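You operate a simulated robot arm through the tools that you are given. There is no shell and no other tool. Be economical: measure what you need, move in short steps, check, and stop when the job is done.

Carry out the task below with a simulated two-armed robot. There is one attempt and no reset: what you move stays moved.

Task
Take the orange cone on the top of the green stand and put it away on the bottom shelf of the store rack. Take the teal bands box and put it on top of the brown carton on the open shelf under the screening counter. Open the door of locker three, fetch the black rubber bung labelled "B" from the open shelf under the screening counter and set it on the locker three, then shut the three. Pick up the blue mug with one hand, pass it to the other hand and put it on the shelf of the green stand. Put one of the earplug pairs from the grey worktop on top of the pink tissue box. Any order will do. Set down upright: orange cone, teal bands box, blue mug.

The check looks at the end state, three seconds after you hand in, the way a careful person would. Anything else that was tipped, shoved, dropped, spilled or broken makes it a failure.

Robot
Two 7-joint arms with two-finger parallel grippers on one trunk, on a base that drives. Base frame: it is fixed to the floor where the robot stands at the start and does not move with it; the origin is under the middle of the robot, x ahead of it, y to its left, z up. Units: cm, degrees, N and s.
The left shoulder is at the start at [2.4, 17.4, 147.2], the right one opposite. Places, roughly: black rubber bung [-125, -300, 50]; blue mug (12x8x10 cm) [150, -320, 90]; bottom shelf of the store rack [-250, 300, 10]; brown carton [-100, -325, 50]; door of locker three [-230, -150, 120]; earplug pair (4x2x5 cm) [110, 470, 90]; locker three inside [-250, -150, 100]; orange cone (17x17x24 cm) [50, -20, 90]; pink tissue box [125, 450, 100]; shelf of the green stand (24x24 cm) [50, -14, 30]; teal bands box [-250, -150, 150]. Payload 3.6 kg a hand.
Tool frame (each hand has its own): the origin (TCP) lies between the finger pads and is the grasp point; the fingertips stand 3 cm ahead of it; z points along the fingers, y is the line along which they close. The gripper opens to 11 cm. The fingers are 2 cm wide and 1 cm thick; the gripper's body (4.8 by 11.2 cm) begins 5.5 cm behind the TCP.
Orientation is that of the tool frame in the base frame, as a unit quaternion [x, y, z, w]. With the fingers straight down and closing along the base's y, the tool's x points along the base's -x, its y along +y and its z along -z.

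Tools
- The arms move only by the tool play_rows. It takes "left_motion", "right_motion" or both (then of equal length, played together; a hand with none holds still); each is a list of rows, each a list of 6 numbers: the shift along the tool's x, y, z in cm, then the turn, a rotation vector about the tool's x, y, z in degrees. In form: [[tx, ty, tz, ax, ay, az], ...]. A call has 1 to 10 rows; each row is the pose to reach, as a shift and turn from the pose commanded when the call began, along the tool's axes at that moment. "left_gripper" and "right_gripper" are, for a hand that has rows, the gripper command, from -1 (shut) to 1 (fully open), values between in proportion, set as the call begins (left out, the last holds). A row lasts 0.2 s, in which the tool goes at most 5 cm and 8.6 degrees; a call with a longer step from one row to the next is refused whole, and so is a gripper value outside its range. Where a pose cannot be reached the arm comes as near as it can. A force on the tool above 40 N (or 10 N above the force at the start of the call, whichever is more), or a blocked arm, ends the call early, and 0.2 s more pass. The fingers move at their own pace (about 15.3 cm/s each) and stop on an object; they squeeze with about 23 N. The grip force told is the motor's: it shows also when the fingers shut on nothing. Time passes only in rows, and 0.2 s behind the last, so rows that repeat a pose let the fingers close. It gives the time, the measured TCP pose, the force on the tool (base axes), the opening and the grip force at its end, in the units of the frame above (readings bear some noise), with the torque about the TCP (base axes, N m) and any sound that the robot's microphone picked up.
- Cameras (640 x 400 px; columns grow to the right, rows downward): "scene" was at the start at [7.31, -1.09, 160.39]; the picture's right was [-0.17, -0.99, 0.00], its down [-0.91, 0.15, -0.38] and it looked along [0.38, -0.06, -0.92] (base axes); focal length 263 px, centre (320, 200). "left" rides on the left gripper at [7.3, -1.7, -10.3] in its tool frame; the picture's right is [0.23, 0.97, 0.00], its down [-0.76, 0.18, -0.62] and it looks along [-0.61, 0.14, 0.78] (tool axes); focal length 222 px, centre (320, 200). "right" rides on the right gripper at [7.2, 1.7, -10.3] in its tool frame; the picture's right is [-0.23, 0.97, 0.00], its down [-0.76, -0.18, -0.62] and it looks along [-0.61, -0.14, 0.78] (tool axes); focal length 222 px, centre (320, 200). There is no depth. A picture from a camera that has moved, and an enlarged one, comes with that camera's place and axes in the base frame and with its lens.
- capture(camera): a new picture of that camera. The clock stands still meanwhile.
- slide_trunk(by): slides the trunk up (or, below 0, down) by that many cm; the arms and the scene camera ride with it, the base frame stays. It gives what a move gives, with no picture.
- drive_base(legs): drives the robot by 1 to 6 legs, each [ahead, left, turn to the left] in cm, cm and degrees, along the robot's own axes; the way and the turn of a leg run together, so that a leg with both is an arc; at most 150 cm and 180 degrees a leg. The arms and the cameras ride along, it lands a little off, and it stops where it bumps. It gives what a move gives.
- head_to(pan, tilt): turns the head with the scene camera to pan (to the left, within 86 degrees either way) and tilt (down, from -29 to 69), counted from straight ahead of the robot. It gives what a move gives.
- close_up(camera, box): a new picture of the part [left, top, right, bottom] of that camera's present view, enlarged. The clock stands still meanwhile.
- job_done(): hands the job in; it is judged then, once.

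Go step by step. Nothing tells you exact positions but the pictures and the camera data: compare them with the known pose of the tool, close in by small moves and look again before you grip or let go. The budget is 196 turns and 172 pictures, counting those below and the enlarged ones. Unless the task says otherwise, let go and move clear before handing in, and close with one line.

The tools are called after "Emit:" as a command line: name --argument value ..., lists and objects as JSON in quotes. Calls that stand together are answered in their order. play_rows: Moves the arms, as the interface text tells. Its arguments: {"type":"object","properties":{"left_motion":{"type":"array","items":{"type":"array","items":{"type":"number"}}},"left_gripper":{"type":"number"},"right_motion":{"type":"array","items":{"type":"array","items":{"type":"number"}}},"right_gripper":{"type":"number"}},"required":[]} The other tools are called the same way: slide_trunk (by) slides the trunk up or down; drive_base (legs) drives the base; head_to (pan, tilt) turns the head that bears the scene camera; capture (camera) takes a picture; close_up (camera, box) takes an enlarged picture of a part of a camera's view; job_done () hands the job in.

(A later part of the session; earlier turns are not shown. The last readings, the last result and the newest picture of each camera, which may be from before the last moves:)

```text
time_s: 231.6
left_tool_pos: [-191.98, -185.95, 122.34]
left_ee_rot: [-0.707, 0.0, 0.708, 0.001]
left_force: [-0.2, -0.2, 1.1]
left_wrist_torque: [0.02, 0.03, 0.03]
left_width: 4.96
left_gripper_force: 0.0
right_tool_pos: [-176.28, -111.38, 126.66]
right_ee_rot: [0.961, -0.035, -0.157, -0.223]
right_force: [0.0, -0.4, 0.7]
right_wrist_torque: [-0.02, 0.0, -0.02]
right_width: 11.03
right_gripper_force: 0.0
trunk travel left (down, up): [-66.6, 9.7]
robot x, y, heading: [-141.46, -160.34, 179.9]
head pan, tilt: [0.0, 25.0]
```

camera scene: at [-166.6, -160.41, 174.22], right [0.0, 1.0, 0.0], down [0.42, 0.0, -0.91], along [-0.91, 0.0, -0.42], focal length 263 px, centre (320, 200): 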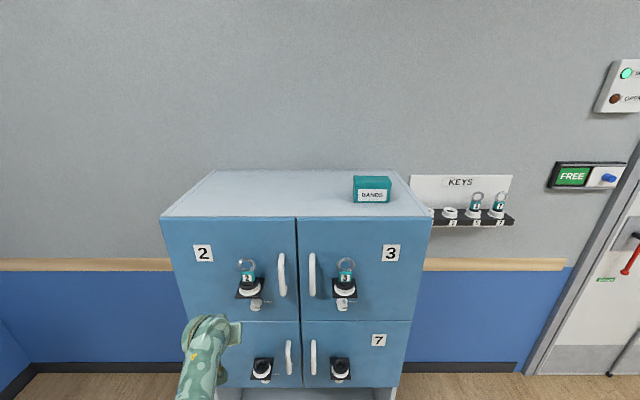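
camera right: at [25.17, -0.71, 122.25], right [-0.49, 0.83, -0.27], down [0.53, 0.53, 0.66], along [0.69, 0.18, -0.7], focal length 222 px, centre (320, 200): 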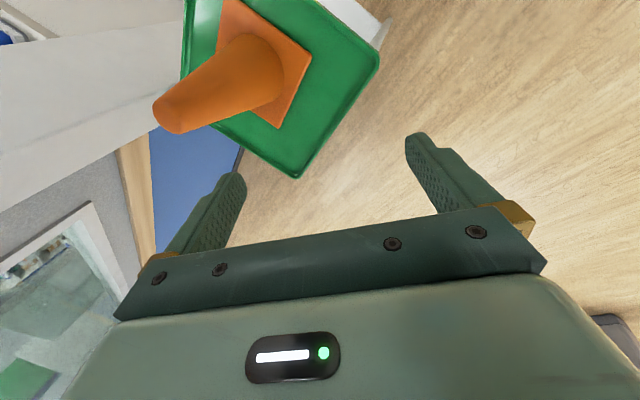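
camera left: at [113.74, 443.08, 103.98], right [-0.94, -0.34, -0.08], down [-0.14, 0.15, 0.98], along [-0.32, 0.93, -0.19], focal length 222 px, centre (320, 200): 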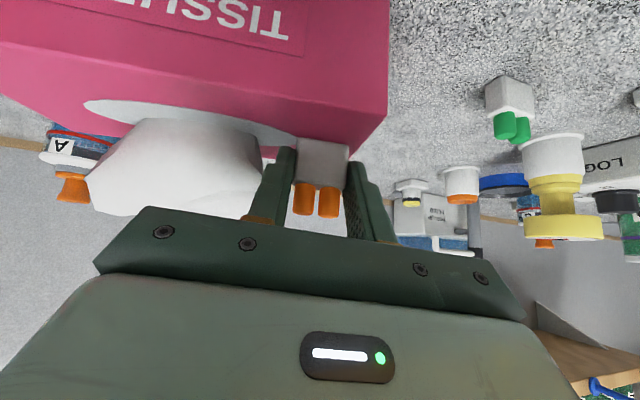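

The left hand is level. I continue bringing the right hand level and inward.

Emit:
play_rows --right_motion '[[-1.07, 2.89, 0.1, -2.5, -7.78, 1.82], [-2.13, 5.78, 0.2, -5, -15.6, 3.64], [-3.2, 8.67, 0.3, -7.5, -23.3, 5.47], [-4.27, 11.6, 0.4, -10, -31.1, 7.3], [-5.33, 14.4, 0.6, -12.5, -38.9, 9.1], [-6.4, 17.3, 0.7, -15, -46.7, 10.9], [-7.47, 20.2, 0.8, -17.5, -54.4, 12.8], [-8.53, 23.1, 0.9, -20, -62.2, 14.6], [-9.6, 26, 1, -22.5, -70, 16.4], [-9.6, 26, 1, -22.5, -70, 16.4]]'

Emit:
capture --camera "scene"

Emit:
close_up --camera "scene" --box '[280, 180, 400, 255]'

```text
time_s: 232.3
left_tool_pos: [-191.89, -185.94, 122.42]
left_ee_rot: [0.707, 0.0, -0.707, -0.002]
left_force: [0.5, -0.4, 0.0]
left_wrist_torque: [-0.01, -0.03, -0.02]
left_width: 4.96
left_gripper_force: 0.1
right_tool_pos: [-184.83, -113.34, 135.59]
right_ee_rot: [0.875, -0.052, -0.43, -0.216]
right_force: [0.3, -0.5, 0.3]
right_wrist_torque: [0.01, -0.02, 0.01]
right_width: 11.0
right_gripper_force: 0.0
trunk travel left (down, up): [-66.6, 9.7]
robot x, y, heading: [-141.37, -160.39, 179.7]
head pan, tilt: [0.0, 25.0]
stopped in row 3 (right hand): the arm was blocked; the commanded pose is now the measured one
```

```text
97 pictures are left
camera scene: at [-151.7, -160.53, 174.22], right [0.0, 1.0, 0.0], down [0.42, 0.0, -0.91], along [-0.91, 0.0, -0.42], focal length 263 px, centre (320, 200)
```

scene: 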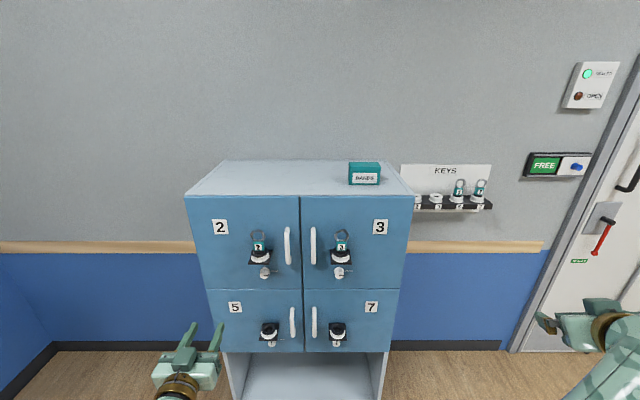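

```text
5.33 times, centred on (340, 218) of scene
camera zoom: at [-151.7, -160.53, 174.22], right [0.0, 1.0, 0.0], down [0.42, 0.0, -0.91], along [-0.91, 0.0, -0.42], focal length 1401 px, centre (213, 107)
```

zoom: 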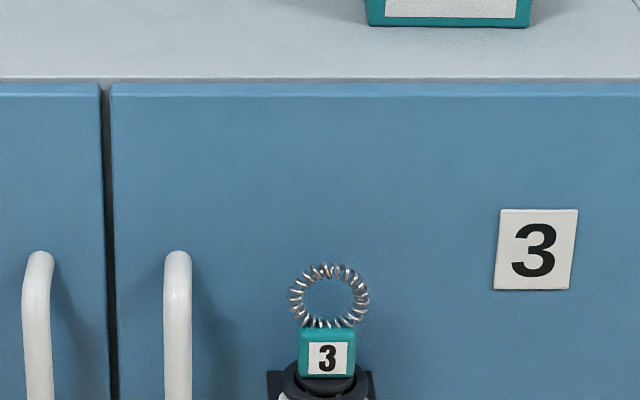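

I continue the right hand's rotation more slowly, and zoom on the knob of door three.

Emit:
play_rows --right_motion '[[0.66, 2.5, 0.3, -2.5, -4.1, 1.5], [1.3, 5.1, 0.6, -5, -8.2, 3], [2, 7.6, 0.9, -7.4, -12.3, 4.5], [2.6, 10.2, 1.2, -9.9, -16.4, 6], [3.3, 12.7, 1.4, -12.4, -20.6, 7.6], [3.9, 15.3, 1.7, -14.9, -24.7, 9.1], [4.6, 17.8, 2, -17.3, -28.8, 10.6], [5.2, 20.4, 2.3, -19.8, -32.9, 12.1], [5.9, 22.9, 2.6, -22.3, -37, 13.6], [5.9, 22.9, 2.6, -22.3, -37, 13.6]]'

Emit:
close_up --camera "scene" --box '[300, 225, 380, 275]'

```text
time_s: 233.0
left_tool_pos: [-191.91, -186.06, 122.35]
left_ee_rot: [-0.707, 0.001, 0.707, 0.001]
left_force: [0.5, 0.3, 0.3]
left_wrist_torque: [0.04, 0.0, 0.01]
left_width: 4.97
left_gripper_force: 0.1
right_tool_pos: [-189.47, -116.64, 142.25]
right_ee_rot: [0.788, -0.059, -0.587, -0.175]
right_force: [-1.1, -0.3, 0.4]
right_wrist_torque: [-0.01, 0.0, 0.01]
right_width: 10.99
right_gripper_force: 0.0
trunk travel left (down, up): [-66.6, 9.7]
robot x, y, heading: [-141.39, -160.28, 180.1]
head pan, tilt: [0.0, 25.0]
stopped in row 3 (right hand): the arm was blocked; the commanded pose is now the measured one
```

```text
8.00 times, centred on (340, 250) of scene
camera zoom: at [-151.63, -160.47, 174.22], right [0.0, 1.0, 0.0], down [0.42, 0.0, -0.91], along [-0.91, 0.0, -0.42], focal length 2101 px, centre (160, -200)
```

zoom: 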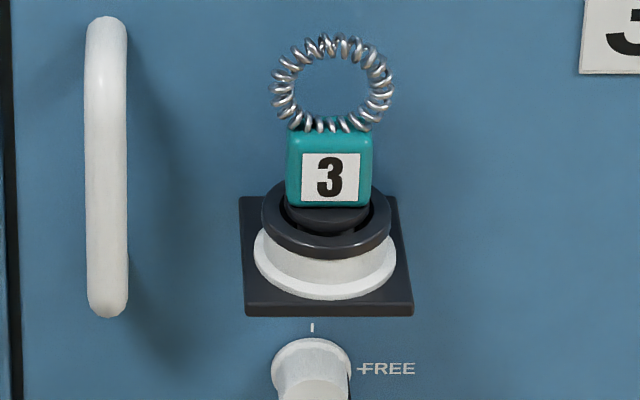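

Emit:
close_up --camera "scene" --box '[310, 250, 374, 290]'

Emit:
close_up --camera "scene" --box '[235, 250, 299, 290]'

```text
10.00 times, centred on (342, 270) of scene
camera zoom: at [-151.63, -160.47, 174.22], right [0.0, 1.0, 0.0], down [0.42, 0.0, -0.91], along [-0.91, 0.0, -0.42], focal length 2626 px, centre (100, -500)
```

zoom: 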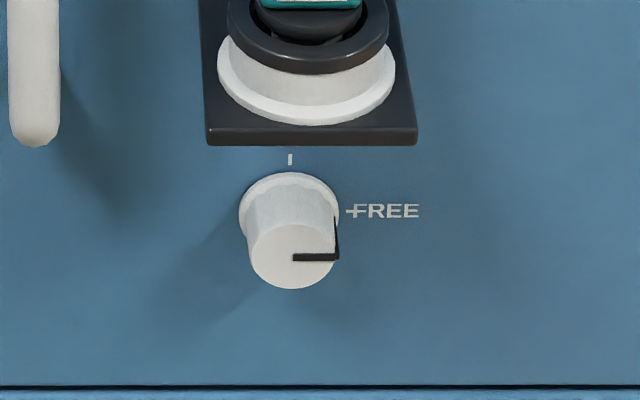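

```text
10.00 times, centred on (267, 270) of scene
camera zoom: at [-151.63, -160.47, 174.22], right [0.0, 1.0, 0.0], down [0.42, 0.0, -0.91], along [-0.91, 0.0, -0.42], focal length 2626 px, centre (850, -500)
```

zoom: 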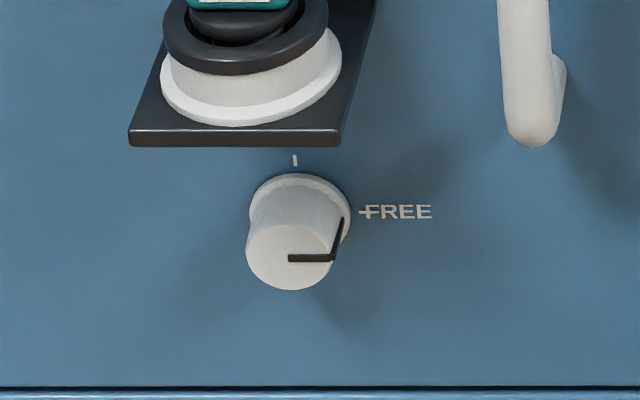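

Knob 3 is at FREE, so the handle just needs pulling. I strafe right to line the left hand up with the handle and approach.

Emit:
drive_base --legs '[[0, -23, 0], [18, 0, 0]]'

Emit:
capture --camera "left"

Emit:
head_to --pan 10 --tilt 35

Emit:
capture --camera "scene"

```text
time_s: 235.8
left_tool_pos: [-210.16, -163.41, 122.24]
left_ee_rot: [-0.707, 0.0, 0.707, 0.001]
left_force: [0.3, 1.2, 0.5]
left_wrist_torque: [0.01, 0.0, -0.04]
left_width: 4.96
left_gripper_force: 0.0
right_tool_pos: [-207.7, -94.19, 142.18]
right_ee_rot: [0.789, -0.06, -0.586, -0.176]
right_force: [-0.6, 0.2, 0.2]
right_wrist_torque: [-0.02, 0.01, 0.04]
right_width: 10.99
right_gripper_force: 0.1
trunk travel left (down, up): [-66.6, 9.7]
robot x, y, heading: [-159.81, -137.7, 180.0]
head pan, tilt: [0.0, 25.0]
```

```text
92 pictures are left
camera left: at [-199.8, -161.71, 115.23], right [0.0, -0.97, -0.23], down [0.62, -0.18, 0.76], along [-0.78, -0.14, 0.61], focal length 222 px, centre (320, 200)
```

left: 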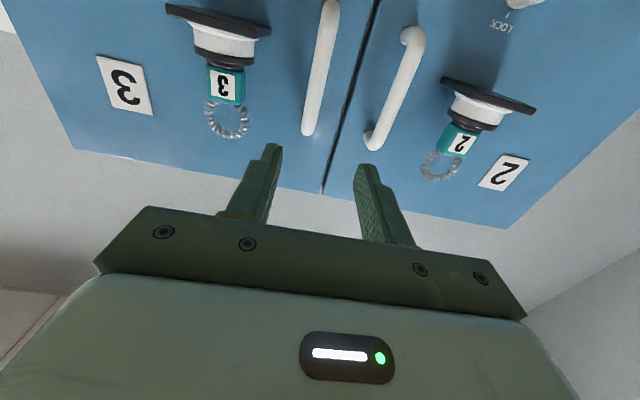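

```text
time_s: 236.5
left_tool_pos: [-210.28, -163.37, 122.38]
left_ee_rot: [0.707, -0.002, -0.707, -0.002]
left_force: [-0.4, 0.7, 1.0]
left_wrist_torque: [0.01, 0.02, 0.02]
left_width: 4.95
left_gripper_force: 0.0
right_tool_pos: [-207.89, -93.97, 142.16]
right_ee_rot: [0.789, -0.06, -0.586, -0.177]
right_force: [0.6, 0.6, -0.3]
right_wrist_torque: [-0.03, 0.01, -0.01]
right_width: 11.0
right_gripper_force: 0.0
trunk travel left (down, up): [-66.6, 9.7]
robot x, y, heading: [-159.56, -138.01, 179.9]
head pan, tilt: [10.0, 35.0]
```

```text
91 pictures are left
camera scene: at [-169.55, -139.41, 172.64], right [-0.17, 0.98, 0.0], down [0.57, 0.1, -0.82], along [-0.81, -0.14, -0.57], focal length 263 px, centre (320, 200)
```

scene: 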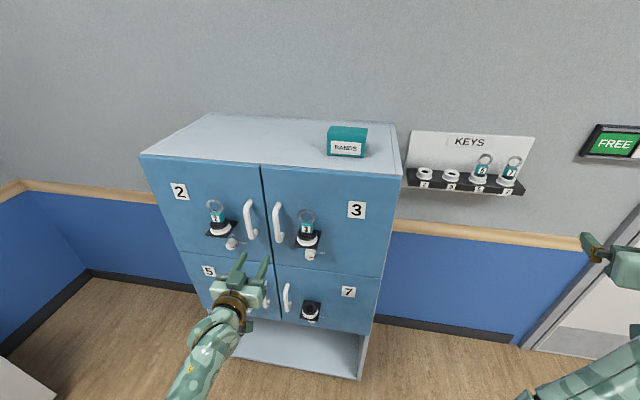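

The bar is at y about -162.5, door face at -232.9. I move right 0.8 and forward to straddle the bar.

Emit:
drive_base --legs '[[12, -0.9, 0]]'

Emit:
play_rows --left_motion '[[0.8, 0, 2, 0, 0, 0], [0.8, 0, 2, 0, 0, 0]]'

Emit:
capture --camera "left"

```text
time_s: 237.8
left_tool_pos: [-221.97, -162.73, 122.46]
left_ee_rot: [-0.707, -0.002, 0.707, 0.0]
left_force: [-0.4, -0.5, 1.0]
left_wrist_torque: [0.01, -0.01, -0.02]
left_width: 4.92
left_gripper_force: 0.0
right_tool_pos: [-219.72, -93.29, 142.3]
right_ee_rot: [0.788, -0.059, -0.587, -0.176]
right_force: [0.7, 0.2, 0.2]
right_wrist_torque: [-0.03, -0.03, 0.01]
right_width: 11.0
right_gripper_force: 0.0
trunk travel left (down, up): [-66.6, 9.7]
robot x, y, heading: [-171.65, -136.84, -180.1]
head pan, tilt: [10.0, 35.0]
```

```text
time_s: 238.4
left_tool_pos: [-223.98, -162.7, 121.56]
left_ee_rot: [-0.707, -0.001, 0.707, -0.001]
left_force: [0.2, -0.2, 0.0]
left_wrist_torque: [0.0, -0.01, 0.0]
left_width: 4.96
left_gripper_force: 0.1
right_tool_pos: [-219.8, -93.19, 142.38]
right_ee_rot: [0.789, -0.058, -0.586, -0.177]
right_force: [0.8, -0.9, -0.3]
right_wrist_torque: [0.02, -0.02, -0.01]
right_width: 11.01
right_gripper_force: 0.0
trunk travel left (down, up): [-66.6, 9.7]
robot x, y, heading: [-171.8, -137.18, -180.1]
head pan, tilt: [10.0, 35.0]
```

```text
90 pictures are left
camera left: at [-213.68, -160.98, 114.43], right [0.0, -0.97, -0.23], down [0.62, -0.18, 0.76], along [-0.78, -0.14, 0.61], focal length 222 px, centre (320, 200)
```

left: 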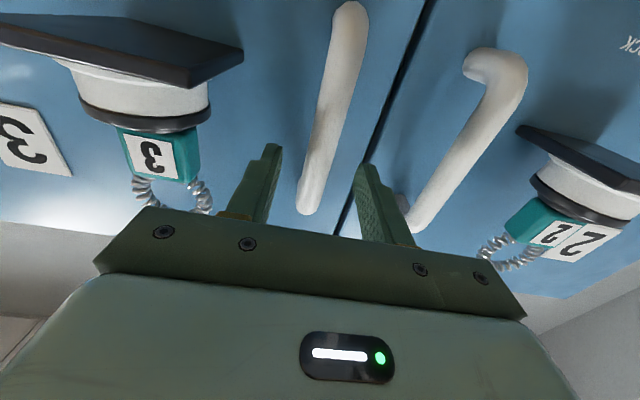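

The bar is between the fingers; 3 cm more forward, then close.

Emit:
play_rows --left_motion '[[0, 0, 1.5, 0, 0, 0], [0, 0, 2.8, 0, 0, 0], [0, 0, 2.8, 0, 0, 0]]'

Emit:
play_rows --left_motion '[[0, 0, 0, 0, 0, 0], [0, 0, 0, 0, 0, 0], [0, 0, 0, 0, 0, 0]]' --left_gripper -1

```text
time_s: 239.2
left_tool_pos: [-226.97, -162.72, 121.52]
left_ee_rot: [0.707, 0.001, -0.707, -0.001]
left_force: [-0.8, 0.7, 0.7]
left_wrist_torque: [-0.01, -0.01, 0.01]
left_width: 4.97
left_gripper_force: 0.0
right_tool_pos: [-219.71, -93.27, 142.33]
right_ee_rot: [0.789, -0.058, -0.586, -0.177]
right_force: [0.2, 0.3, -0.2]
right_wrist_torque: [0.01, -0.04, 0.03]
right_width: 11.0
right_gripper_force: 0.1
trunk travel left (down, up): [-66.6, 9.7]
robot x, y, heading: [-171.51, -137.1, -179.8]
head pan, tilt: [10.0, 35.0]
```

```text
time_s: 240.0
left_tool_pos: [-226.93, -162.46, 121.56]
left_ee_rot: [-0.707, -0.001, 0.707, -0.001]
left_force: [0.3, 6.4, -3.0]
left_wrist_torque: [0.04, 0.28, -0.06]
left_width: 1.77
left_gripper_force: 44.8
right_tool_pos: [-219.73, -93.16, 142.19]
right_ee_rot: [0.789, -0.059, -0.586, -0.176]
right_force: [0.1, 0.6, -0.5]
right_wrist_torque: [0.01, -0.02, 0.02]
right_width: 10.98
right_gripper_force: 0.1
trunk travel left (down, up): [-66.6, 9.7]
robot x, y, heading: [-171.77, -136.83, -179.7]
head pan, tilt: [10.0, 35.0]
```

Handle gripped. I pull it along the door's arc (hinge at about y -129) with the arm for the first 30°.

Emit:
play_rows --left_motion '[[0, -0.2, -1.8, 0, 0, 0], [0, -0.6, -3.6, 0, 0, 0], [0, -1.1, -5.4, 0, 0, 0], [0, -1.8, -7, 0, 0, 0], [0, -2.6, -8.5, 0, 0, 0], [0, -3.6, -10.3, 0, 0, 0], [0, -4.6, -12, 0, 0, 0], [0, -5.8, -13.9, 0, 0, 0], [0, -7.3, -16, 0, 0, 0], [0, -7.3, -16, 0, 0, 0]]'

Emit:
capture --camera "scene"

```text
time_s: 242.2
left_tool_pos: [-210.78, -156.19, 121.67]
left_ee_rot: [-0.704, 0.019, 0.71, -0.009]
left_force: [-2.0, 2.0, -1.4]
left_wrist_torque: [0.73, 0.33, 0.07]
left_width: 1.81
left_gripper_force: 44.9
right_tool_pos: [-219.77, -93.19, 142.2]
right_ee_rot: [0.789, -0.058, -0.586, -0.176]
right_force: [0.3, 0.4, -0.1]
right_wrist_torque: [-0.02, 0.0, -0.03]
right_width: 11.01
right_gripper_force: 0.1
trunk travel left (down, up): [-66.6, 9.7]
robot x, y, heading: [-171.46, -136.64, -179.7]
head pan, tilt: [10.0, 35.0]
```

```text
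89 pictures are left
camera scene: at [-181.43, -138.54, 172.65], right [-0.18, 0.98, 0.0], down [0.57, 0.1, -0.82], along [-0.81, -0.14, -0.57], focal length 263 px, centre (320, 200)
```

scene: 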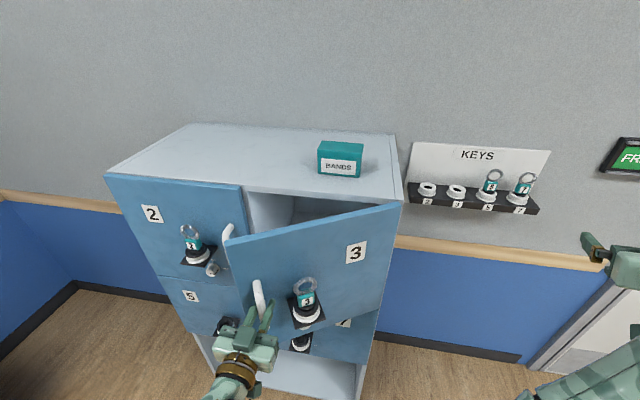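

Opens nicely. I continue along the arc with the base.

Emit:
drive_base --legs '[[-6, -6.5, 0], [-4.2, -7.8, 0], [-2, -8.7, 0]]'

Emit:
capture --camera "scene"

```text
time_s: 244.7
left_tool_pos: [-198.29, -132.75, 121.31]
left_ee_rot: [0.707, -0.018, -0.707, 0.007]
left_force: [4.9, -0.7, 9.4]
left_wrist_torque: [1.08, 0.87, 0.4]
left_width: 1.81
left_gripper_force: 45.4
right_tool_pos: [-207.47, -70.05, 142.36]
right_ee_rot: [0.789, -0.058, -0.586, -0.176]
right_force: [0.6, -0.2, 0.3]
right_wrist_torque: [0.0, 0.0, 0.01]
right_width: 11.0
right_gripper_force: 0.1
trunk travel left (down, up): [-66.6, 9.7]
robot x, y, heading: [-159.47, -113.85, -179.8]
head pan, tilt: [10.0, 35.0]
```

```text
88 pictures are left
camera scene: at [-169.01, -115.31, 172.66], right [-0.18, 0.98, 0.0], down [0.56, 0.1, -0.82], along [-0.81, -0.15, -0.57], focal length 263 px, centre (320, 200)
```

scene: 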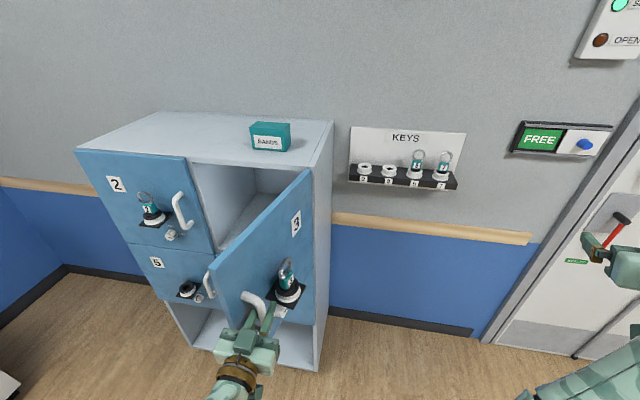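

About 75° open; one more step to about 92°, then release and retreat.

Emit:
drive_base --legs '[[0.6, -9.5, 0]]'

Emit:
play_rows --left_motion '[[0, 0, 0, 0, 0, 0], [0, 0, 0, 0, 0, 0], [0, 0, 0, 0, 0, 0], [0, 0, -4, 0, 0, 0], [0, 0, -8, 0, 0, 0], [0, 0, -8, 0, 0, 0]]' --left_gripper -0.1

Emit:
drive_base --legs '[[-15, 0, 0]]'

Emit:
capture --camera "scene"

```text
time_s: 245.8
left_tool_pos: [-198.82, -123.35, 121.37]
left_ee_rot: [-0.707, 0.02, 0.707, -0.006]
left_force: [5.2, 0.5, 6.6]
left_wrist_torque: [1.1, 0.89, 0.35]
left_width: 1.85
left_gripper_force: 44.8
right_tool_pos: [-208.13, -60.62, 142.29]
right_ee_rot: [0.788, -0.058, -0.587, -0.177]
right_force: [-0.7, 0.2, 0.5]
right_wrist_torque: [0.02, 0.01, 0.01]
right_width: 11.01
right_gripper_force: 0.0
trunk travel left (down, up): [-66.6, 9.7]
robot x, y, heading: [-160.4, -104.33, -179.9]
head pan, tilt: [10.0, 35.0]
```

```text
time_s: 247.2
left_tool_pos: [-191.33, -123.49, 121.43]
left_ee_rot: [0.708, -0.02, -0.706, 0.008]
left_force: [-0.3, -0.3, -0.1]
left_wrist_torque: [-0.01, -0.01, 0.0]
left_width: 5.0
left_gripper_force: 0.0
right_tool_pos: [-208.33, -60.82, 142.36]
right_ee_rot: [0.789, -0.059, -0.586, -0.178]
right_force: [0.0, 0.5, -0.3]
right_wrist_torque: [-0.03, 0.01, 0.0]
right_width: 11.0
right_gripper_force: 0.0
trunk travel left (down, up): [-66.6, 9.7]
robot x, y, heading: [-160.34, -104.38, -180.2]
head pan, tilt: [10.0, 35.0]
```

```text
time_s: 248.6
left_tool_pos: [-176.12, -123.52, 121.45]
left_ee_rot: [0.707, -0.02, -0.706, 0.008]
left_force: [-0.1, -0.8, 0.3]
left_wrist_torque: [-0.01, -0.02, 0.0]
left_width: 4.93
left_gripper_force: 0.0
right_tool_pos: [-193.2, -60.75, 142.33]
right_ee_rot: [0.788, -0.058, -0.587, -0.177]
right_force: [0.6, 0.0, 0.0]
right_wrist_torque: [0.01, 0.02, 0.0]
right_width: 10.98
right_gripper_force: 0.1
trunk travel left (down, up): [-66.6, 9.7]
robot x, y, heading: [-145.21, -104.3, -179.8]
head pan, tilt: [10.0, 35.0]
```

```text
87 pictures are left
camera scene: at [-154.78, -105.99, 172.64], right [-0.18, 0.98, 0.0], down [0.57, 0.1, -0.82], along [-0.81, -0.14, -0.57], focal length 263 px, centre (320, 200)
```

scene: 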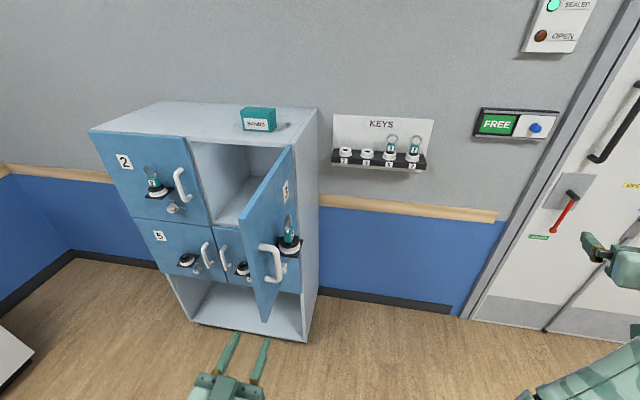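

Door three stands open about 90°. For the teal box I'll use the right hand from the north-east: first I reposition and turn, then shape the right arm.

Emit:
drive_base --legs '[[0, -39, 0], [15, 0, 0], [0, 0, 70]]'

Emit:
head_to --pan -15 --tilt 25

Emit:
capture --camera "scene"

```text
time_s: 255.0
left_tool_pos: [-152.98, -100.87, 121.41]
left_ee_rot: [0.592, 0.388, -0.576, 0.41]
left_force: [-0.7, -1.5, 0.1]
left_wrist_torque: [0.0, 0.06, 0.02]
left_width: 4.96
left_gripper_force: 0.0
right_tool_pos: [-217.81, -95.11, 142.34]
right_ee_rot: [0.68, 0.403, -0.582, 0.191]
right_force: [-0.2, 0.2, 0.7]
right_wrist_torque: [-0.01, -0.04, 0.02]
right_width: 11.02
right_gripper_force: 0.0
trunk travel left (down, up): [-66.6, 9.7]
robot x, y, heading: [-159.96, -65.25, -110.1]
head pan, tilt: [10.0, 35.0]
```

```text
time_s: 255.9
left_tool_pos: [-152.94, -100.78, 121.48]
left_ee_rot: [0.592, 0.387, -0.576, 0.409]
left_force: [-0.3, 0.3, -0.3]
left_wrist_torque: [0.0, 0.01, -0.01]
left_width: 4.96
left_gripper_force: 0.0
right_tool_pos: [-217.82, -95.14, 142.43]
right_ee_rot: [0.68, 0.403, -0.582, 0.191]
right_force: [-1.3, 0.0, 0.3]
right_wrist_torque: [-0.01, -0.01, -0.01]
right_width: 11.0
right_gripper_force: 0.1
trunk travel left (down, up): [-66.6, 9.7]
robot x, y, heading: [-160.19, -65.0, -110.4]
head pan, tilt: [-15.0, 25.0]
```

```text
86 pictures are left
camera scene: at [-165.67, -73.87, 174.22], right [-0.82, 0.58, 0.0], down [0.24, 0.35, -0.91], along [-0.52, -0.74, -0.42], focal length 263 px, centre (320, 200)
```

scene: 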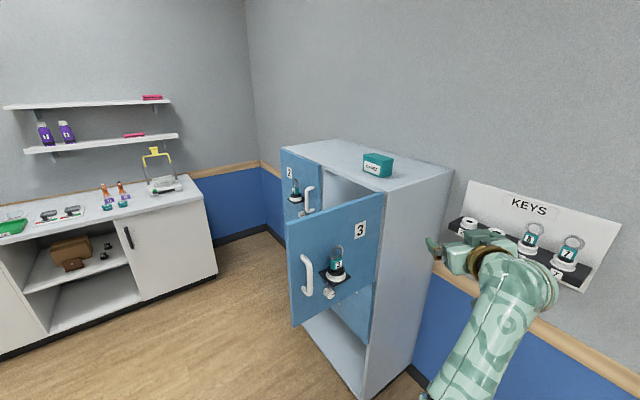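

I swing the right hand inward to point south, pitched 25° down.

Emit:
play_rows --right_motion '[[-1.1, 2.7, -0.7, -4.7, 0.7, -0.1], [-2.3, 5.5, -1.5, -9.4, 1.5, -0.3], [-3.4, 8.2, -2.2, -14.1, 2.2, -0.4], [-4.6, 11, -3, -18.8, 3, -0.6], [-5.7, 13.7, -3.7, -23.6, 3.7, -0.7], [-6.9, 16.5, -4.5, -28.3, 4.5, -0.9], [-8, 19.2, -5.2, -33, 5.2, -1], [-9.2, 22, -6, -37.7, 6, -1.2], [-9.2, 22, -6, -37.7, 6, -1.2]]'

Emit:
capture --camera "scene"

```text
time_s: 257.9
left_tool_pos: [-152.95, -100.77, 121.45]
left_ee_rot: [0.592, 0.387, -0.576, 0.409]
left_force: [-0.8, 0.1, 0.3]
left_wrist_torque: [0.0, 0.03, -0.03]
left_width: 4.95
left_gripper_force: 0.0
right_tool_pos: [-196.99, -107.03, 147.89]
right_ee_rot: [0.607, 0.586, -0.387, 0.373]
right_force: [-1.3, 0.4, 0.1]
right_wrist_torque: [0.01, 0.0, 0.0]
right_width: 10.98
right_gripper_force: 0.0
trunk travel left (down, up): [-66.6, 9.7]
robot x, y, heading: [-159.82, -65.33, -110.1]
head pan, tilt: [-15.0, 25.0]
```

```text
85 pictures are left
camera scene: at [-165.71, -73.84, 174.23], right [-0.82, 0.58, 0.0], down [0.24, 0.35, -0.91], along [-0.52, -0.74, -0.42], focal length 263 px, centre (320, 200)
```

scene: 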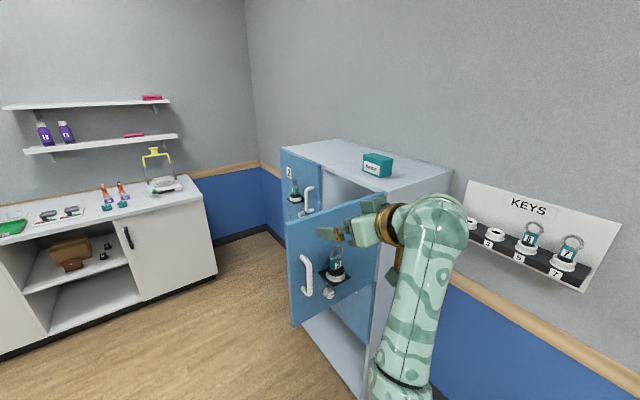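

The right hand now points south nicely. I raise it and drive so it comes over the teal box from above.

Emit:
slide_trunk --by 7

Emit:
drive_base --legs '[[20, -29.3, 0]]'

Emit:
capture --camera "right"

Emit:
capture --camera "scene"

```text
time_s: 259.0
left_tool_pos: [-153.0, -100.85, 128.46]
left_ee_rot: [0.591, 0.388, -0.576, 0.41]
left_force: [0.0, 0.5, 1.0]
left_wrist_torque: [0.01, -0.03, 0.0]
left_width: 4.97
left_gripper_force: 0.0
right_tool_pos: [-196.96, -106.93, 154.91]
right_ee_rot: [0.606, 0.586, -0.386, 0.374]
right_force: [-0.4, 0.5, -0.6]
right_wrist_torque: [0.0, 0.03, 0.0]
right_width: 11.0
right_gripper_force: 0.0
trunk travel left (down, up): [-73.6, 2.7]
robot x, y, heading: [-160.39, -65.27, -110.2]
head pan, tilt: [-15.0, 25.0]
```

```text
time_s: 261.3
left_tool_pos: [-188.03, -109.57, 128.6]
left_ee_rot: [0.592, 0.388, -0.577, 0.408]
left_force: [-0.1, 0.4, 0.5]
left_wrist_torque: [0.02, 0.01, 0.0]
left_width: 4.97
left_gripper_force: 0.1
right_tool_pos: [-232.0, -115.62, 154.87]
right_ee_rot: [0.607, 0.585, -0.388, 0.373]
right_force: [0.3, -0.4, -0.3]
right_wrist_torque: [-0.03, 0.02, -0.01]
right_width: 10.99
right_gripper_force: 0.0
trunk travel left (down, up): [-73.6, 2.7]
robot x, y, heading: [-195.17, -74.04, -110.4]
head pan, tilt: [-15.0, 25.0]
```

```text
84 pictures are left
camera right: at [-229.84, -103.21, 152.71], right [0.97, -0.13, 0.2], down [-0.17, 0.25, 0.95], along [-0.18, -0.96, 0.22], focal length 222 px, centre (320, 200)
```

right: 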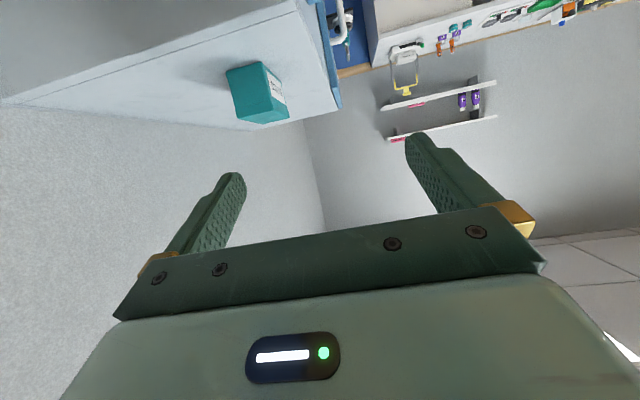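

```text
83 pictures are left
camera scene: at [-200.56, -82.48, 181.22], right [-0.82, 0.58, 0.0], down [0.24, 0.34, -0.91], along [-0.52, -0.74, -0.42], focal length 263 px, centre (320, 200)
```

scene: 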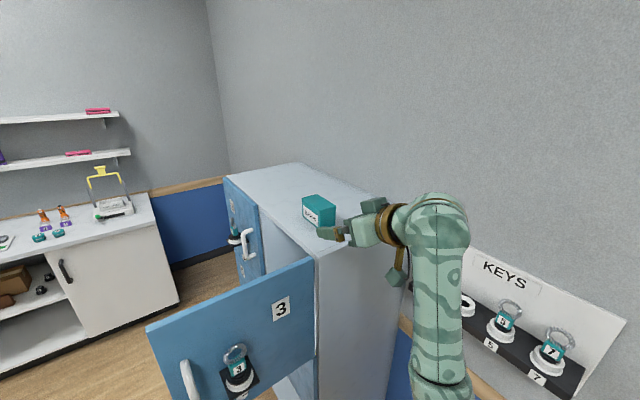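

The box's north face is at y about -139, x -241 to -247. I pull the left hand clear of the open door, then drive 16 cm forward.

Emit:
play_rows --left_motion '[[0, 4, -2, 0, 0, 0], [0, 8, -4, 0, 0, 0], [0, 12, -6, 0, 0, 0], [-1, 16, -8, 0, 0, 0], [-2, 18, -10, 0, 0, 0]]'

Emit:
drive_base --legs '[[15, 0, 0]]'

Emit:
play_rows --right_motion '[[0, -1.5, 2.5, 0, 0, 0], [0, -3, 5, 0, 0, 0], [0, -4.5, 7.5, 0, 0, 0], [0, -6, 10, 0, 0, 0], [0, -6.3, 10, 0, 0, 0]]'

Emit:
capture --camera "right"

Emit:
capture --camera "scene"

```text
time_s: 262.5
left_tool_pos: [-167.72, -107.05, 131.24]
left_ee_rot: [0.592, 0.387, -0.577, 0.409]
left_force: [0.5, -0.3, 0.6]
left_wrist_torque: [-0.01, -0.02, -0.06]
left_width: 4.93
left_gripper_force: 0.0
right_tool_pos: [-231.98, -115.63, 154.84]
right_ee_rot: [0.608, 0.584, -0.388, 0.372]
right_force: [-1.2, -1.0, 0.7]
right_wrist_torque: [0.0, 0.03, 0.01]
right_width: 11.02
right_gripper_force: 0.1
trunk travel left (down, up): [-73.6, 2.7]
robot x, y, heading: [-195.27, -73.77, -109.9]
head pan, tilt: [-15.0, 25.0]
```

```text
time_s: 263.9
left_tool_pos: [-173.18, -121.16, 131.28]
left_ee_rot: [0.592, 0.386, -0.577, 0.409]
left_force: [-0.9, -0.2, -0.1]
left_wrist_torque: [0.0, -0.02, -0.01]
left_width: 4.95
left_gripper_force: 0.2
right_tool_pos: [-237.46, -129.53, 154.97]
right_ee_rot: [0.609, 0.583, -0.389, 0.372]
right_force: [0.2, -0.1, 0.6]
right_wrist_torque: [0.02, -0.01, 0.04]
right_width: 11.01
right_gripper_force: 0.0
trunk travel left (down, up): [-73.6, 2.7]
robot x, y, heading: [-200.5, -88.19, -110.8]
head pan, tilt: [-15.0, 25.0]
```

```text
time_s: 265.1
left_tool_pos: [-173.26, -121.42, 131.14]
left_ee_rot: [0.593, 0.385, -0.577, 0.408]
left_force: [-0.2, 0.1, -0.2]
left_wrist_torque: [0.0, 0.0, -0.02]
left_width: 4.93
left_gripper_force: 0.0
right_tool_pos: [-244.24, -138.39, 150.67]
right_ee_rot: [0.608, 0.583, -0.389, 0.372]
right_force: [0.0, 0.3, 0.8]
right_wrist_torque: [-0.03, -0.01, -0.03]
right_width: 10.98
right_gripper_force: 0.0
trunk travel left (down, up): [-73.6, 2.7]
robot x, y, heading: [-200.62, -88.09, -110.7]
head pan, tilt: [-15.0, 25.0]
```

```text
82 pictures are left
camera right: at [-242.07, -126.04, 148.38], right [0.97, -0.14, 0.2], down [-0.17, 0.25, 0.95], along [-0.18, -0.96, 0.22], focal length 222 px, centre (320, 200)
```

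right: 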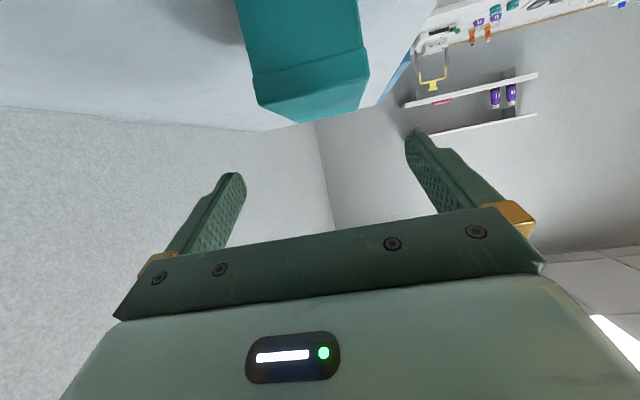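

```text
81 pictures are left
camera scene: at [-205.97, -96.62, 181.22], right [-0.81, 0.58, 0.0], down [0.25, 0.34, -0.91], along [-0.53, -0.74, -0.42], focal length 263 px, centre (320, 200)
```

scene: 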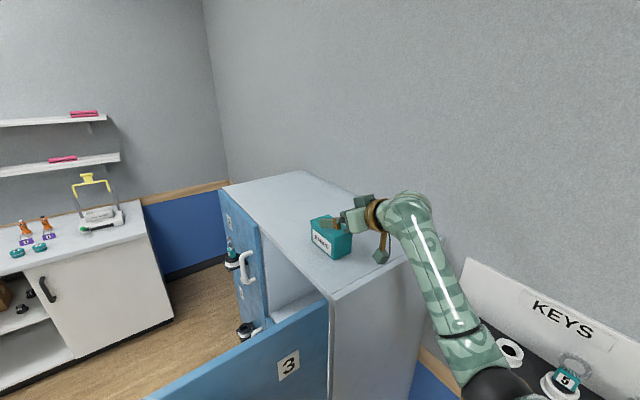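

Box centre x about -243.6, top z 145.3; fingers straddle it. I descend diagonally to grasp height.

Emit:
play_rows --right_motion '[[1.6, 0.3, 2, 0, 0, 0], [3.2, 0.6, 4.2, 0, 0, 0], [4.9, 0.8, 6.7, 0, 0, 0], [4.9, 0.8, 6.7, 0, 0, 0]]'

Emit:
capture --camera "right"

Emit:
close_up --camera "scene" --box '[250, 170, 410, 270]'

```text
time_s: 266.1
left_tool_pos: [-173.23, -121.24, 131.24]
left_ee_rot: [0.593, 0.386, -0.578, 0.407]
left_force: [-0.2, 0.5, 0.1]
left_wrist_torque: [0.0, 0.0, -0.01]
left_width: 4.95
left_gripper_force: 0.1
right_tool_pos: [-243.72, -142.46, 143.39]
right_ee_rot: [0.61, 0.583, -0.389, 0.37]
right_force: [-0.3, 0.1, -0.4]
right_wrist_torque: [0.01, -0.02, -0.03]
right_width: 11.0
right_gripper_force: 0.0
trunk travel left (down, up): [-73.6, 2.7]
robot x, y, heading: [-200.3, -88.13, -110.8]
head pan, tilt: [-15.0, 25.0]
```

```text
80 pictures are left
camera right: at [-241.48, -130.0, 141.19], right [0.97, -0.14, 0.2], down [-0.17, 0.25, 0.95], along [-0.18, -0.96, 0.22], focal length 222 px, centre (320, 200)
```

right: 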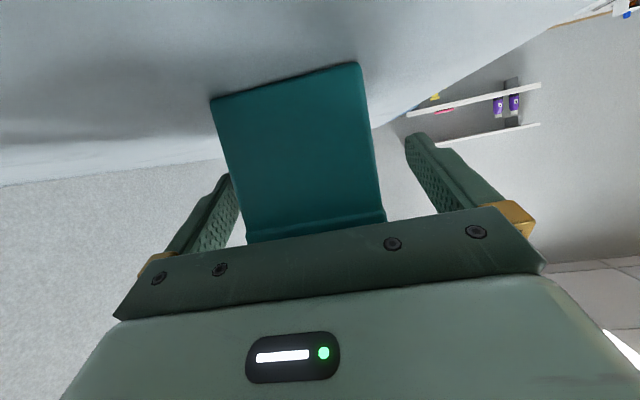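

```text
4.00 times, centred on (330, 220) of scene
camera zoom: at [-206.0, -96.66, 181.21], right [-0.81, 0.58, 0.0], down [0.25, 0.34, -0.91], along [-0.53, -0.74, -0.42], focal length 1051 px, centre (280, 120)
```

zoom: 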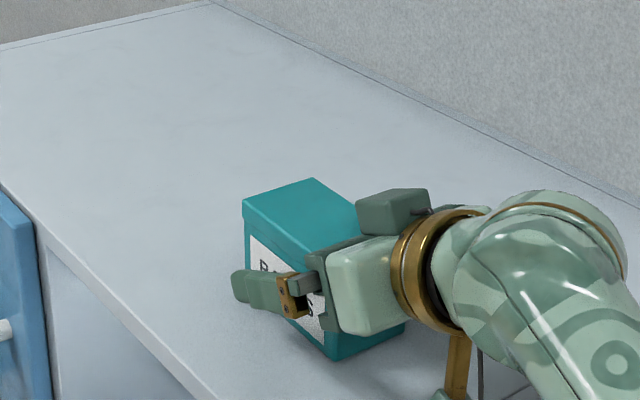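

Fingers straddle the box; I close and lift.

Emit:
play_rows --right_motion '[[0, 0, 0, 0, 0, 0], [0, 0, 0, 0, 0, 0], [0, 0, 0, 0, 0, 0], [0, 0, 0, 0, 0, 0]]' --right_gripper -1

Emit:
play_rows --right_motion '[[-2, 0, -0.9, 0, 0, 0], [-4, 0, -1.8, 0, 0, 0], [-7, 0, -3.2, 0, 0, 0], [-10, 0, -4.6, 0, 0, 0], [-10, 0, -4.6, 0, 0, 0]]'

Emit:
capture --camera "scene"

```text
time_s: 267.1
left_tool_pos: [-173.12, -121.35, 131.24]
left_ee_rot: [0.593, 0.385, -0.577, 0.407]
left_force: [0.2, 0.4, -0.5]
left_wrist_torque: [-0.02, 0.0, 0.03]
left_width: 4.95
left_gripper_force: 0.1
right_tool_pos: [-243.66, -142.43, 143.39]
right_ee_rot: [0.608, 0.584, -0.388, 0.372]
right_force: [0.6, -0.5, 0.8]
right_wrist_torque: [0.07, -0.04, -0.01]
right_width: 5.96
right_gripper_force: 23.2
trunk travel left (down, up): [-73.6, 2.7]
robot x, y, heading: [-200.55, -88.01, -110.4]
head pan, tilt: [-15.0, 25.0]
```

```text
time_s: 268.3
left_tool_pos: [-173.27, -121.28, 131.28]
left_ee_rot: [0.594, 0.385, -0.577, 0.407]
left_force: [0.1, -0.4, -0.1]
left_wrist_torque: [-0.03, -0.02, -0.01]
left_width: 4.91
left_gripper_force: 0.1
right_tool_pos: [-243.74, -142.49, 154.28]
right_ee_rot: [0.61, 0.583, -0.389, 0.371]
right_force: [-0.5, -0.9, -1.0]
right_wrist_torque: [0.03, 0.0, 0.03]
right_width: 5.97
right_gripper_force: 23.3
trunk travel left (down, up): [-73.6, 2.7]
robot x, y, heading: [-200.55, -88.18, -110.7]
head pan, tilt: [-15.0, 25.0]
```

```text
78 pictures are left
camera scene: at [-206.0, -96.7, 181.21], right [-0.81, 0.58, 0.0], down [0.25, 0.34, -0.91], along [-0.53, -0.74, -0.42], focal length 263 px, centre (320, 200)
```

scene: 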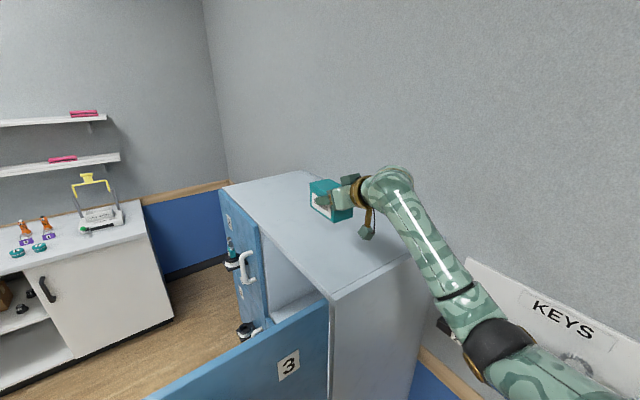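

The teal box is in the right hand. I retreat the way I came, square up to heading south, and drive between door and chair towards the counter.

Emit:
drive_base --legs '[[-15, 0, 0], [-20, 29.3, 0], [0, 0, 20.7], [0, 15, 0]]'

Emit:
head_to --pan -30 --tilt 35

Emit:
capture --camera "scene"

```text
time_s: 273.6
left_tool_pos: [-108.28, -87.05, 131.22]
left_ee_rot: [0.514, 0.486, -0.494, 0.505]
left_force: [1.2, -0.3, -1.1]
left_wrist_torque: [0.0, 0.02, -0.01]
left_width: 4.96
left_gripper_force: 0.1
right_tool_pos: [-166.8, -131.93, 154.26]
right_ee_rot: [0.495, 0.684, -0.314, 0.435]
right_force: [0.0, -0.3, -1.1]
right_wrist_torque: [0.02, 0.01, 0.0]
right_width: 5.96
right_gripper_force: 23.3
trunk travel left (down, up): [-73.6, 2.7]
robot x, y, heading: [-145.01, -65.63, -90.0]
head pan, tilt: [-15.0, 25.0]
```

```text
time_s: 274.4
left_tool_pos: [-107.9, -87.02, 131.17]
left_ee_rot: [0.514, 0.487, -0.494, 0.505]
left_force: [-0.4, -0.5, -0.7]
left_wrist_torque: [0.01, 0.02, -0.04]
left_width: 4.96
left_gripper_force: 0.1
right_tool_pos: [-166.36, -131.9, 154.35]
right_ee_rot: [0.494, 0.684, -0.315, 0.435]
right_force: [-0.3, -0.3, -1.7]
right_wrist_torque: [0.02, 0.0, 0.0]
right_width: 6.0
right_gripper_force: 22.9
trunk travel left (down, up): [-73.6, 2.7]
robot x, y, heading: [-145.66, -65.67, -89.9]
head pan, tilt: [-30.0, 35.0]
```

```text
77 pictures are left
camera scene: at [-149.35, -74.45, 179.64], right [-0.87, 0.5, 0.0], down [0.28, 0.5, -0.82], along [-0.41, -0.71, -0.57], focal length 263 px, centre (320, 200)
```

scene: 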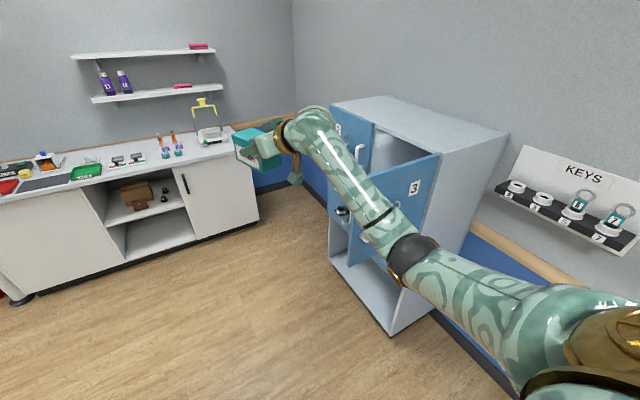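

Keys and door look fine. I drive south past the door.

Emit:
drive_base --legs '[[75, 0, 0], [45, 0, 0]]'

Emit:
head_to --pan 25 --tilt 40

Emit:
capture --camera "scene"

```text
time_s: 280.8
left_tool_pos: [-106.87, -207.12, 131.21]
left_ee_rot: [0.512, 0.489, -0.492, 0.507]
left_force: [0.4, 0.3, 0.0]
left_wrist_torque: [-0.01, 0.0, -0.03]
left_width: 4.95
left_gripper_force: 0.1
right_tool_pos: [-165.11, -252.32, 154.37]
right_ee_rot: [0.492, 0.685, -0.314, 0.436]
right_force: [0.3, 0.2, -1.2]
right_wrist_torque: [0.02, -0.04, 0.02]
right_width: 5.98
right_gripper_force: 23.5
trunk travel left (down, up): [-73.6, 2.7]
robot x, y, heading: [-144.49, -186.0, -89.6]
head pan, tilt: [-30.0, 35.0]
```

```text
time_s: 282.1
left_tool_pos: [-106.93, -207.28, 131.21]
left_ee_rot: [0.513, 0.488, -0.493, 0.506]
left_force: [0.2, 0.0, 0.7]
left_wrist_torque: [0.01, 0.03, 0.04]
left_width: 4.96
left_gripper_force: 0.1
right_tool_pos: [-165.09, -252.53, 154.26]
right_ee_rot: [0.492, 0.685, -0.314, 0.436]
right_force: [0.7, 0.7, -1.4]
right_wrist_torque: [-0.01, 0.07, 0.02]
right_width: 5.98
right_gripper_force: 22.8
trunk travel left (down, up): [-73.6, 2.7]
robot x, y, heading: [-144.69, -186.5, -89.8]
head pan, tilt: [25.0, 40.0]
```

```text
76 pictures are left
camera scene: at [-140.52, -194.97, 178.88], right [-0.9, -0.43, 0.0], down [-0.28, 0.58, -0.77], along [0.33, -0.69, -0.64], focal length 263 px, centre (320, 200)
```

scene: 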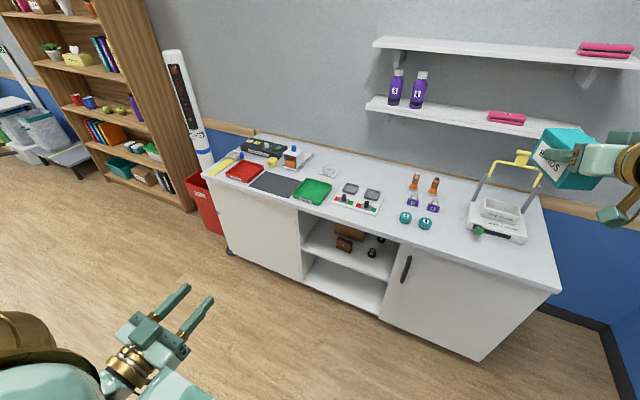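

The counter front is at y about -283. I strafe east in front of the open shelf and lower the trunk to look inside.

Emit:
drive_base --legs '[[8, 58, 0]]'

Emit:
slide_trunk --by -40

Emit:
head_to --pan -15 --tilt 40

Emit:
capture --camera "scene"

```text
time_s: 285.4
left_tool_pos: [-48.15, -214.33, 131.2]
left_ee_rot: [0.51, 0.49, -0.491, 0.508]
left_force: [-0.1, -0.9, 0.2]
left_wrist_torque: [-0.02, 0.0, -0.02]
left_width: 4.95
left_gripper_force: 0.1
right_tool_pos: [-106.06, -259.96, 154.27]
right_ee_rot: [0.489, 0.687, -0.312, 0.437]
right_force: [-0.1, 0.4, -0.9]
right_wrist_torque: [0.0, 0.03, -0.03]
right_width: 5.98
right_gripper_force: 23.5
trunk travel left (down, up): [-73.6, 2.7]
robot x, y, heading: [-85.66, -193.33, -89.2]
head pan, tilt: [25.0, 40.0]
```

```text
time_s: 289.2
left_tool_pos: [-48.14, -214.34, 91.2]
left_ee_rot: [0.512, 0.489, -0.491, 0.508]
left_force: [-0.1, 0.8, 0.1]
left_wrist_torque: [0.01, 0.01, -0.02]
left_width: 4.95
left_gripper_force: 0.0
right_tool_pos: [-105.96, -259.93, 114.29]
right_ee_rot: [0.489, 0.687, -0.311, 0.438]
right_force: [0.0, -0.1, -1.2]
right_wrist_torque: [0.02, -0.01, 0.01]
right_width: 5.99
right_gripper_force: 23.7
trunk travel left (down, up): [-33.6, 42.7]
robot x, y, heading: [-85.74, -193.61, -89.5]
head pan, tilt: [25.0, 40.0]
```

```text
time_s: 290.3
left_tool_pos: [-48.02, -214.33, 91.11]
left_ee_rot: [0.511, 0.49, -0.492, 0.507]
left_force: [0.0, -0.6, 0.0]
left_wrist_torque: [0.05, -0.04, -0.01]
left_width: 4.96
left_gripper_force: 0.0
right_tool_pos: [-106.06, -259.92, 114.36]
right_ee_rot: [0.489, 0.687, -0.313, 0.438]
right_force: [-0.2, 0.2, -0.9]
right_wrist_torque: [-0.01, 0.0, 0.02]
right_width: 5.98
right_gripper_force: 22.2
trunk travel left (down, up): [-33.6, 42.7]
robot x, y, heading: [-85.61, -193.17, -89.1]
head pan, tilt: [-15.0, 40.0]
```

```text
75 pictures are left
camera scene: at [-87.44, -208.28, 138.69], right [-0.97, 0.24, 0.0], down [0.16, 0.62, -0.77], along [-0.19, -0.74, -0.64], focal length 263 px, centre (320, 200)
```

scene: 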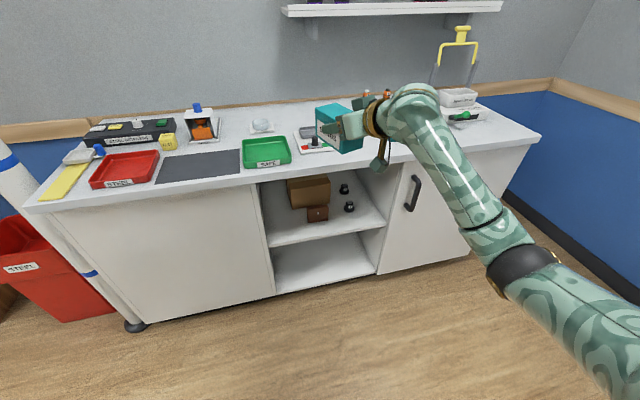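

Emit:
close_up --camera "scene" --box '[250, 155, 410, 255]'

Emit:
slide_trunk --by -15

Emit:
head_to --pan -8 --tilt 30

Emit:
close_up --camera "scene" --box '[200, 130, 440, 280]'

```text
4.00 times, centred on (330, 205) of scene
camera zoom: at [-87.44, -208.28, 138.69], right [-0.97, 0.24, 0.0], down [0.16, 0.62, -0.77], along [-0.19, -0.74, -0.64], focal length 1051 px, centre (280, 180)
```

zoom: 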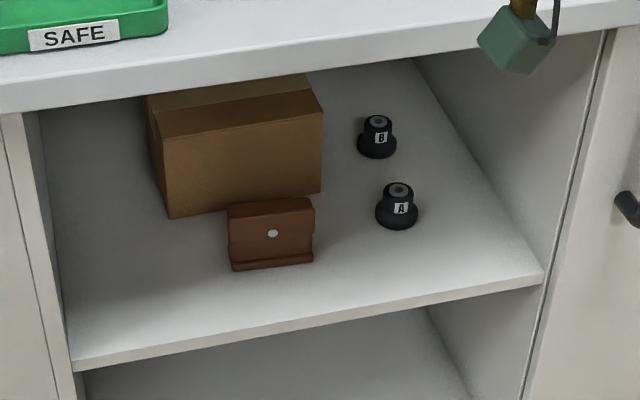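

```text
time_s: 292.1
left_tool_pos: [-48.0, -214.15, 76.2]
left_ee_rot: [0.511, 0.489, -0.492, 0.507]
left_force: [0.3, 0.1, 0.1]
left_wrist_torque: [-0.01, 0.0, -0.04]
left_width: 4.95
left_gripper_force: 0.0
right_tool_pos: [-105.89, -259.96, 99.35]
right_ee_rot: [0.489, 0.687, -0.312, 0.438]
right_force: [-0.1, 0.3, -1.1]
right_wrist_torque: [0.03, 0.02, -0.02]
right_width: 6.0
right_gripper_force: 23.2
trunk travel left (down, up): [-18.6, 57.7]
robot x, y, heading: [-85.65, -193.27, -89.2]
head pan, tilt: [-15.0, 40.0]
```

```text
time_s: 292.8
left_tool_pos: [-48.14, -214.35, 76.3]
left_ee_rot: [0.511, 0.49, -0.492, 0.507]
left_force: [0.7, 0.2, 0.2]
left_wrist_torque: [-0.01, 0.0, 0.0]
left_width: 4.95
left_gripper_force: 0.1
right_tool_pos: [-106.04, -259.88, 99.26]
right_ee_rot: [0.49, 0.687, -0.312, 0.437]
right_force: [-0.1, 0.6, -1.1]
right_wrist_torque: [0.0, 0.02, 0.0]
right_width: 5.99
right_gripper_force: 23.1
trunk travel left (down, up): [-18.6, 57.7]
robot x, y, heading: [-85.53, -193.45, -88.8]
head pan, tilt: [-8.0, 30.0]
```

```text
2.67 times, centred on (320, 205) of scene
camera zoom: at [-86.39, -216.0, 124.77], right [-0.99, 0.12, 0.0], down [0.06, 0.5, -0.87], along [-0.11, -0.86, -0.5], focal length 700 px, centre (320, 187)
```

zoom: 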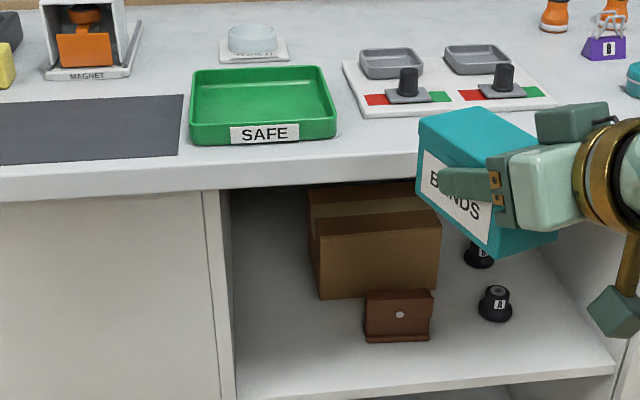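

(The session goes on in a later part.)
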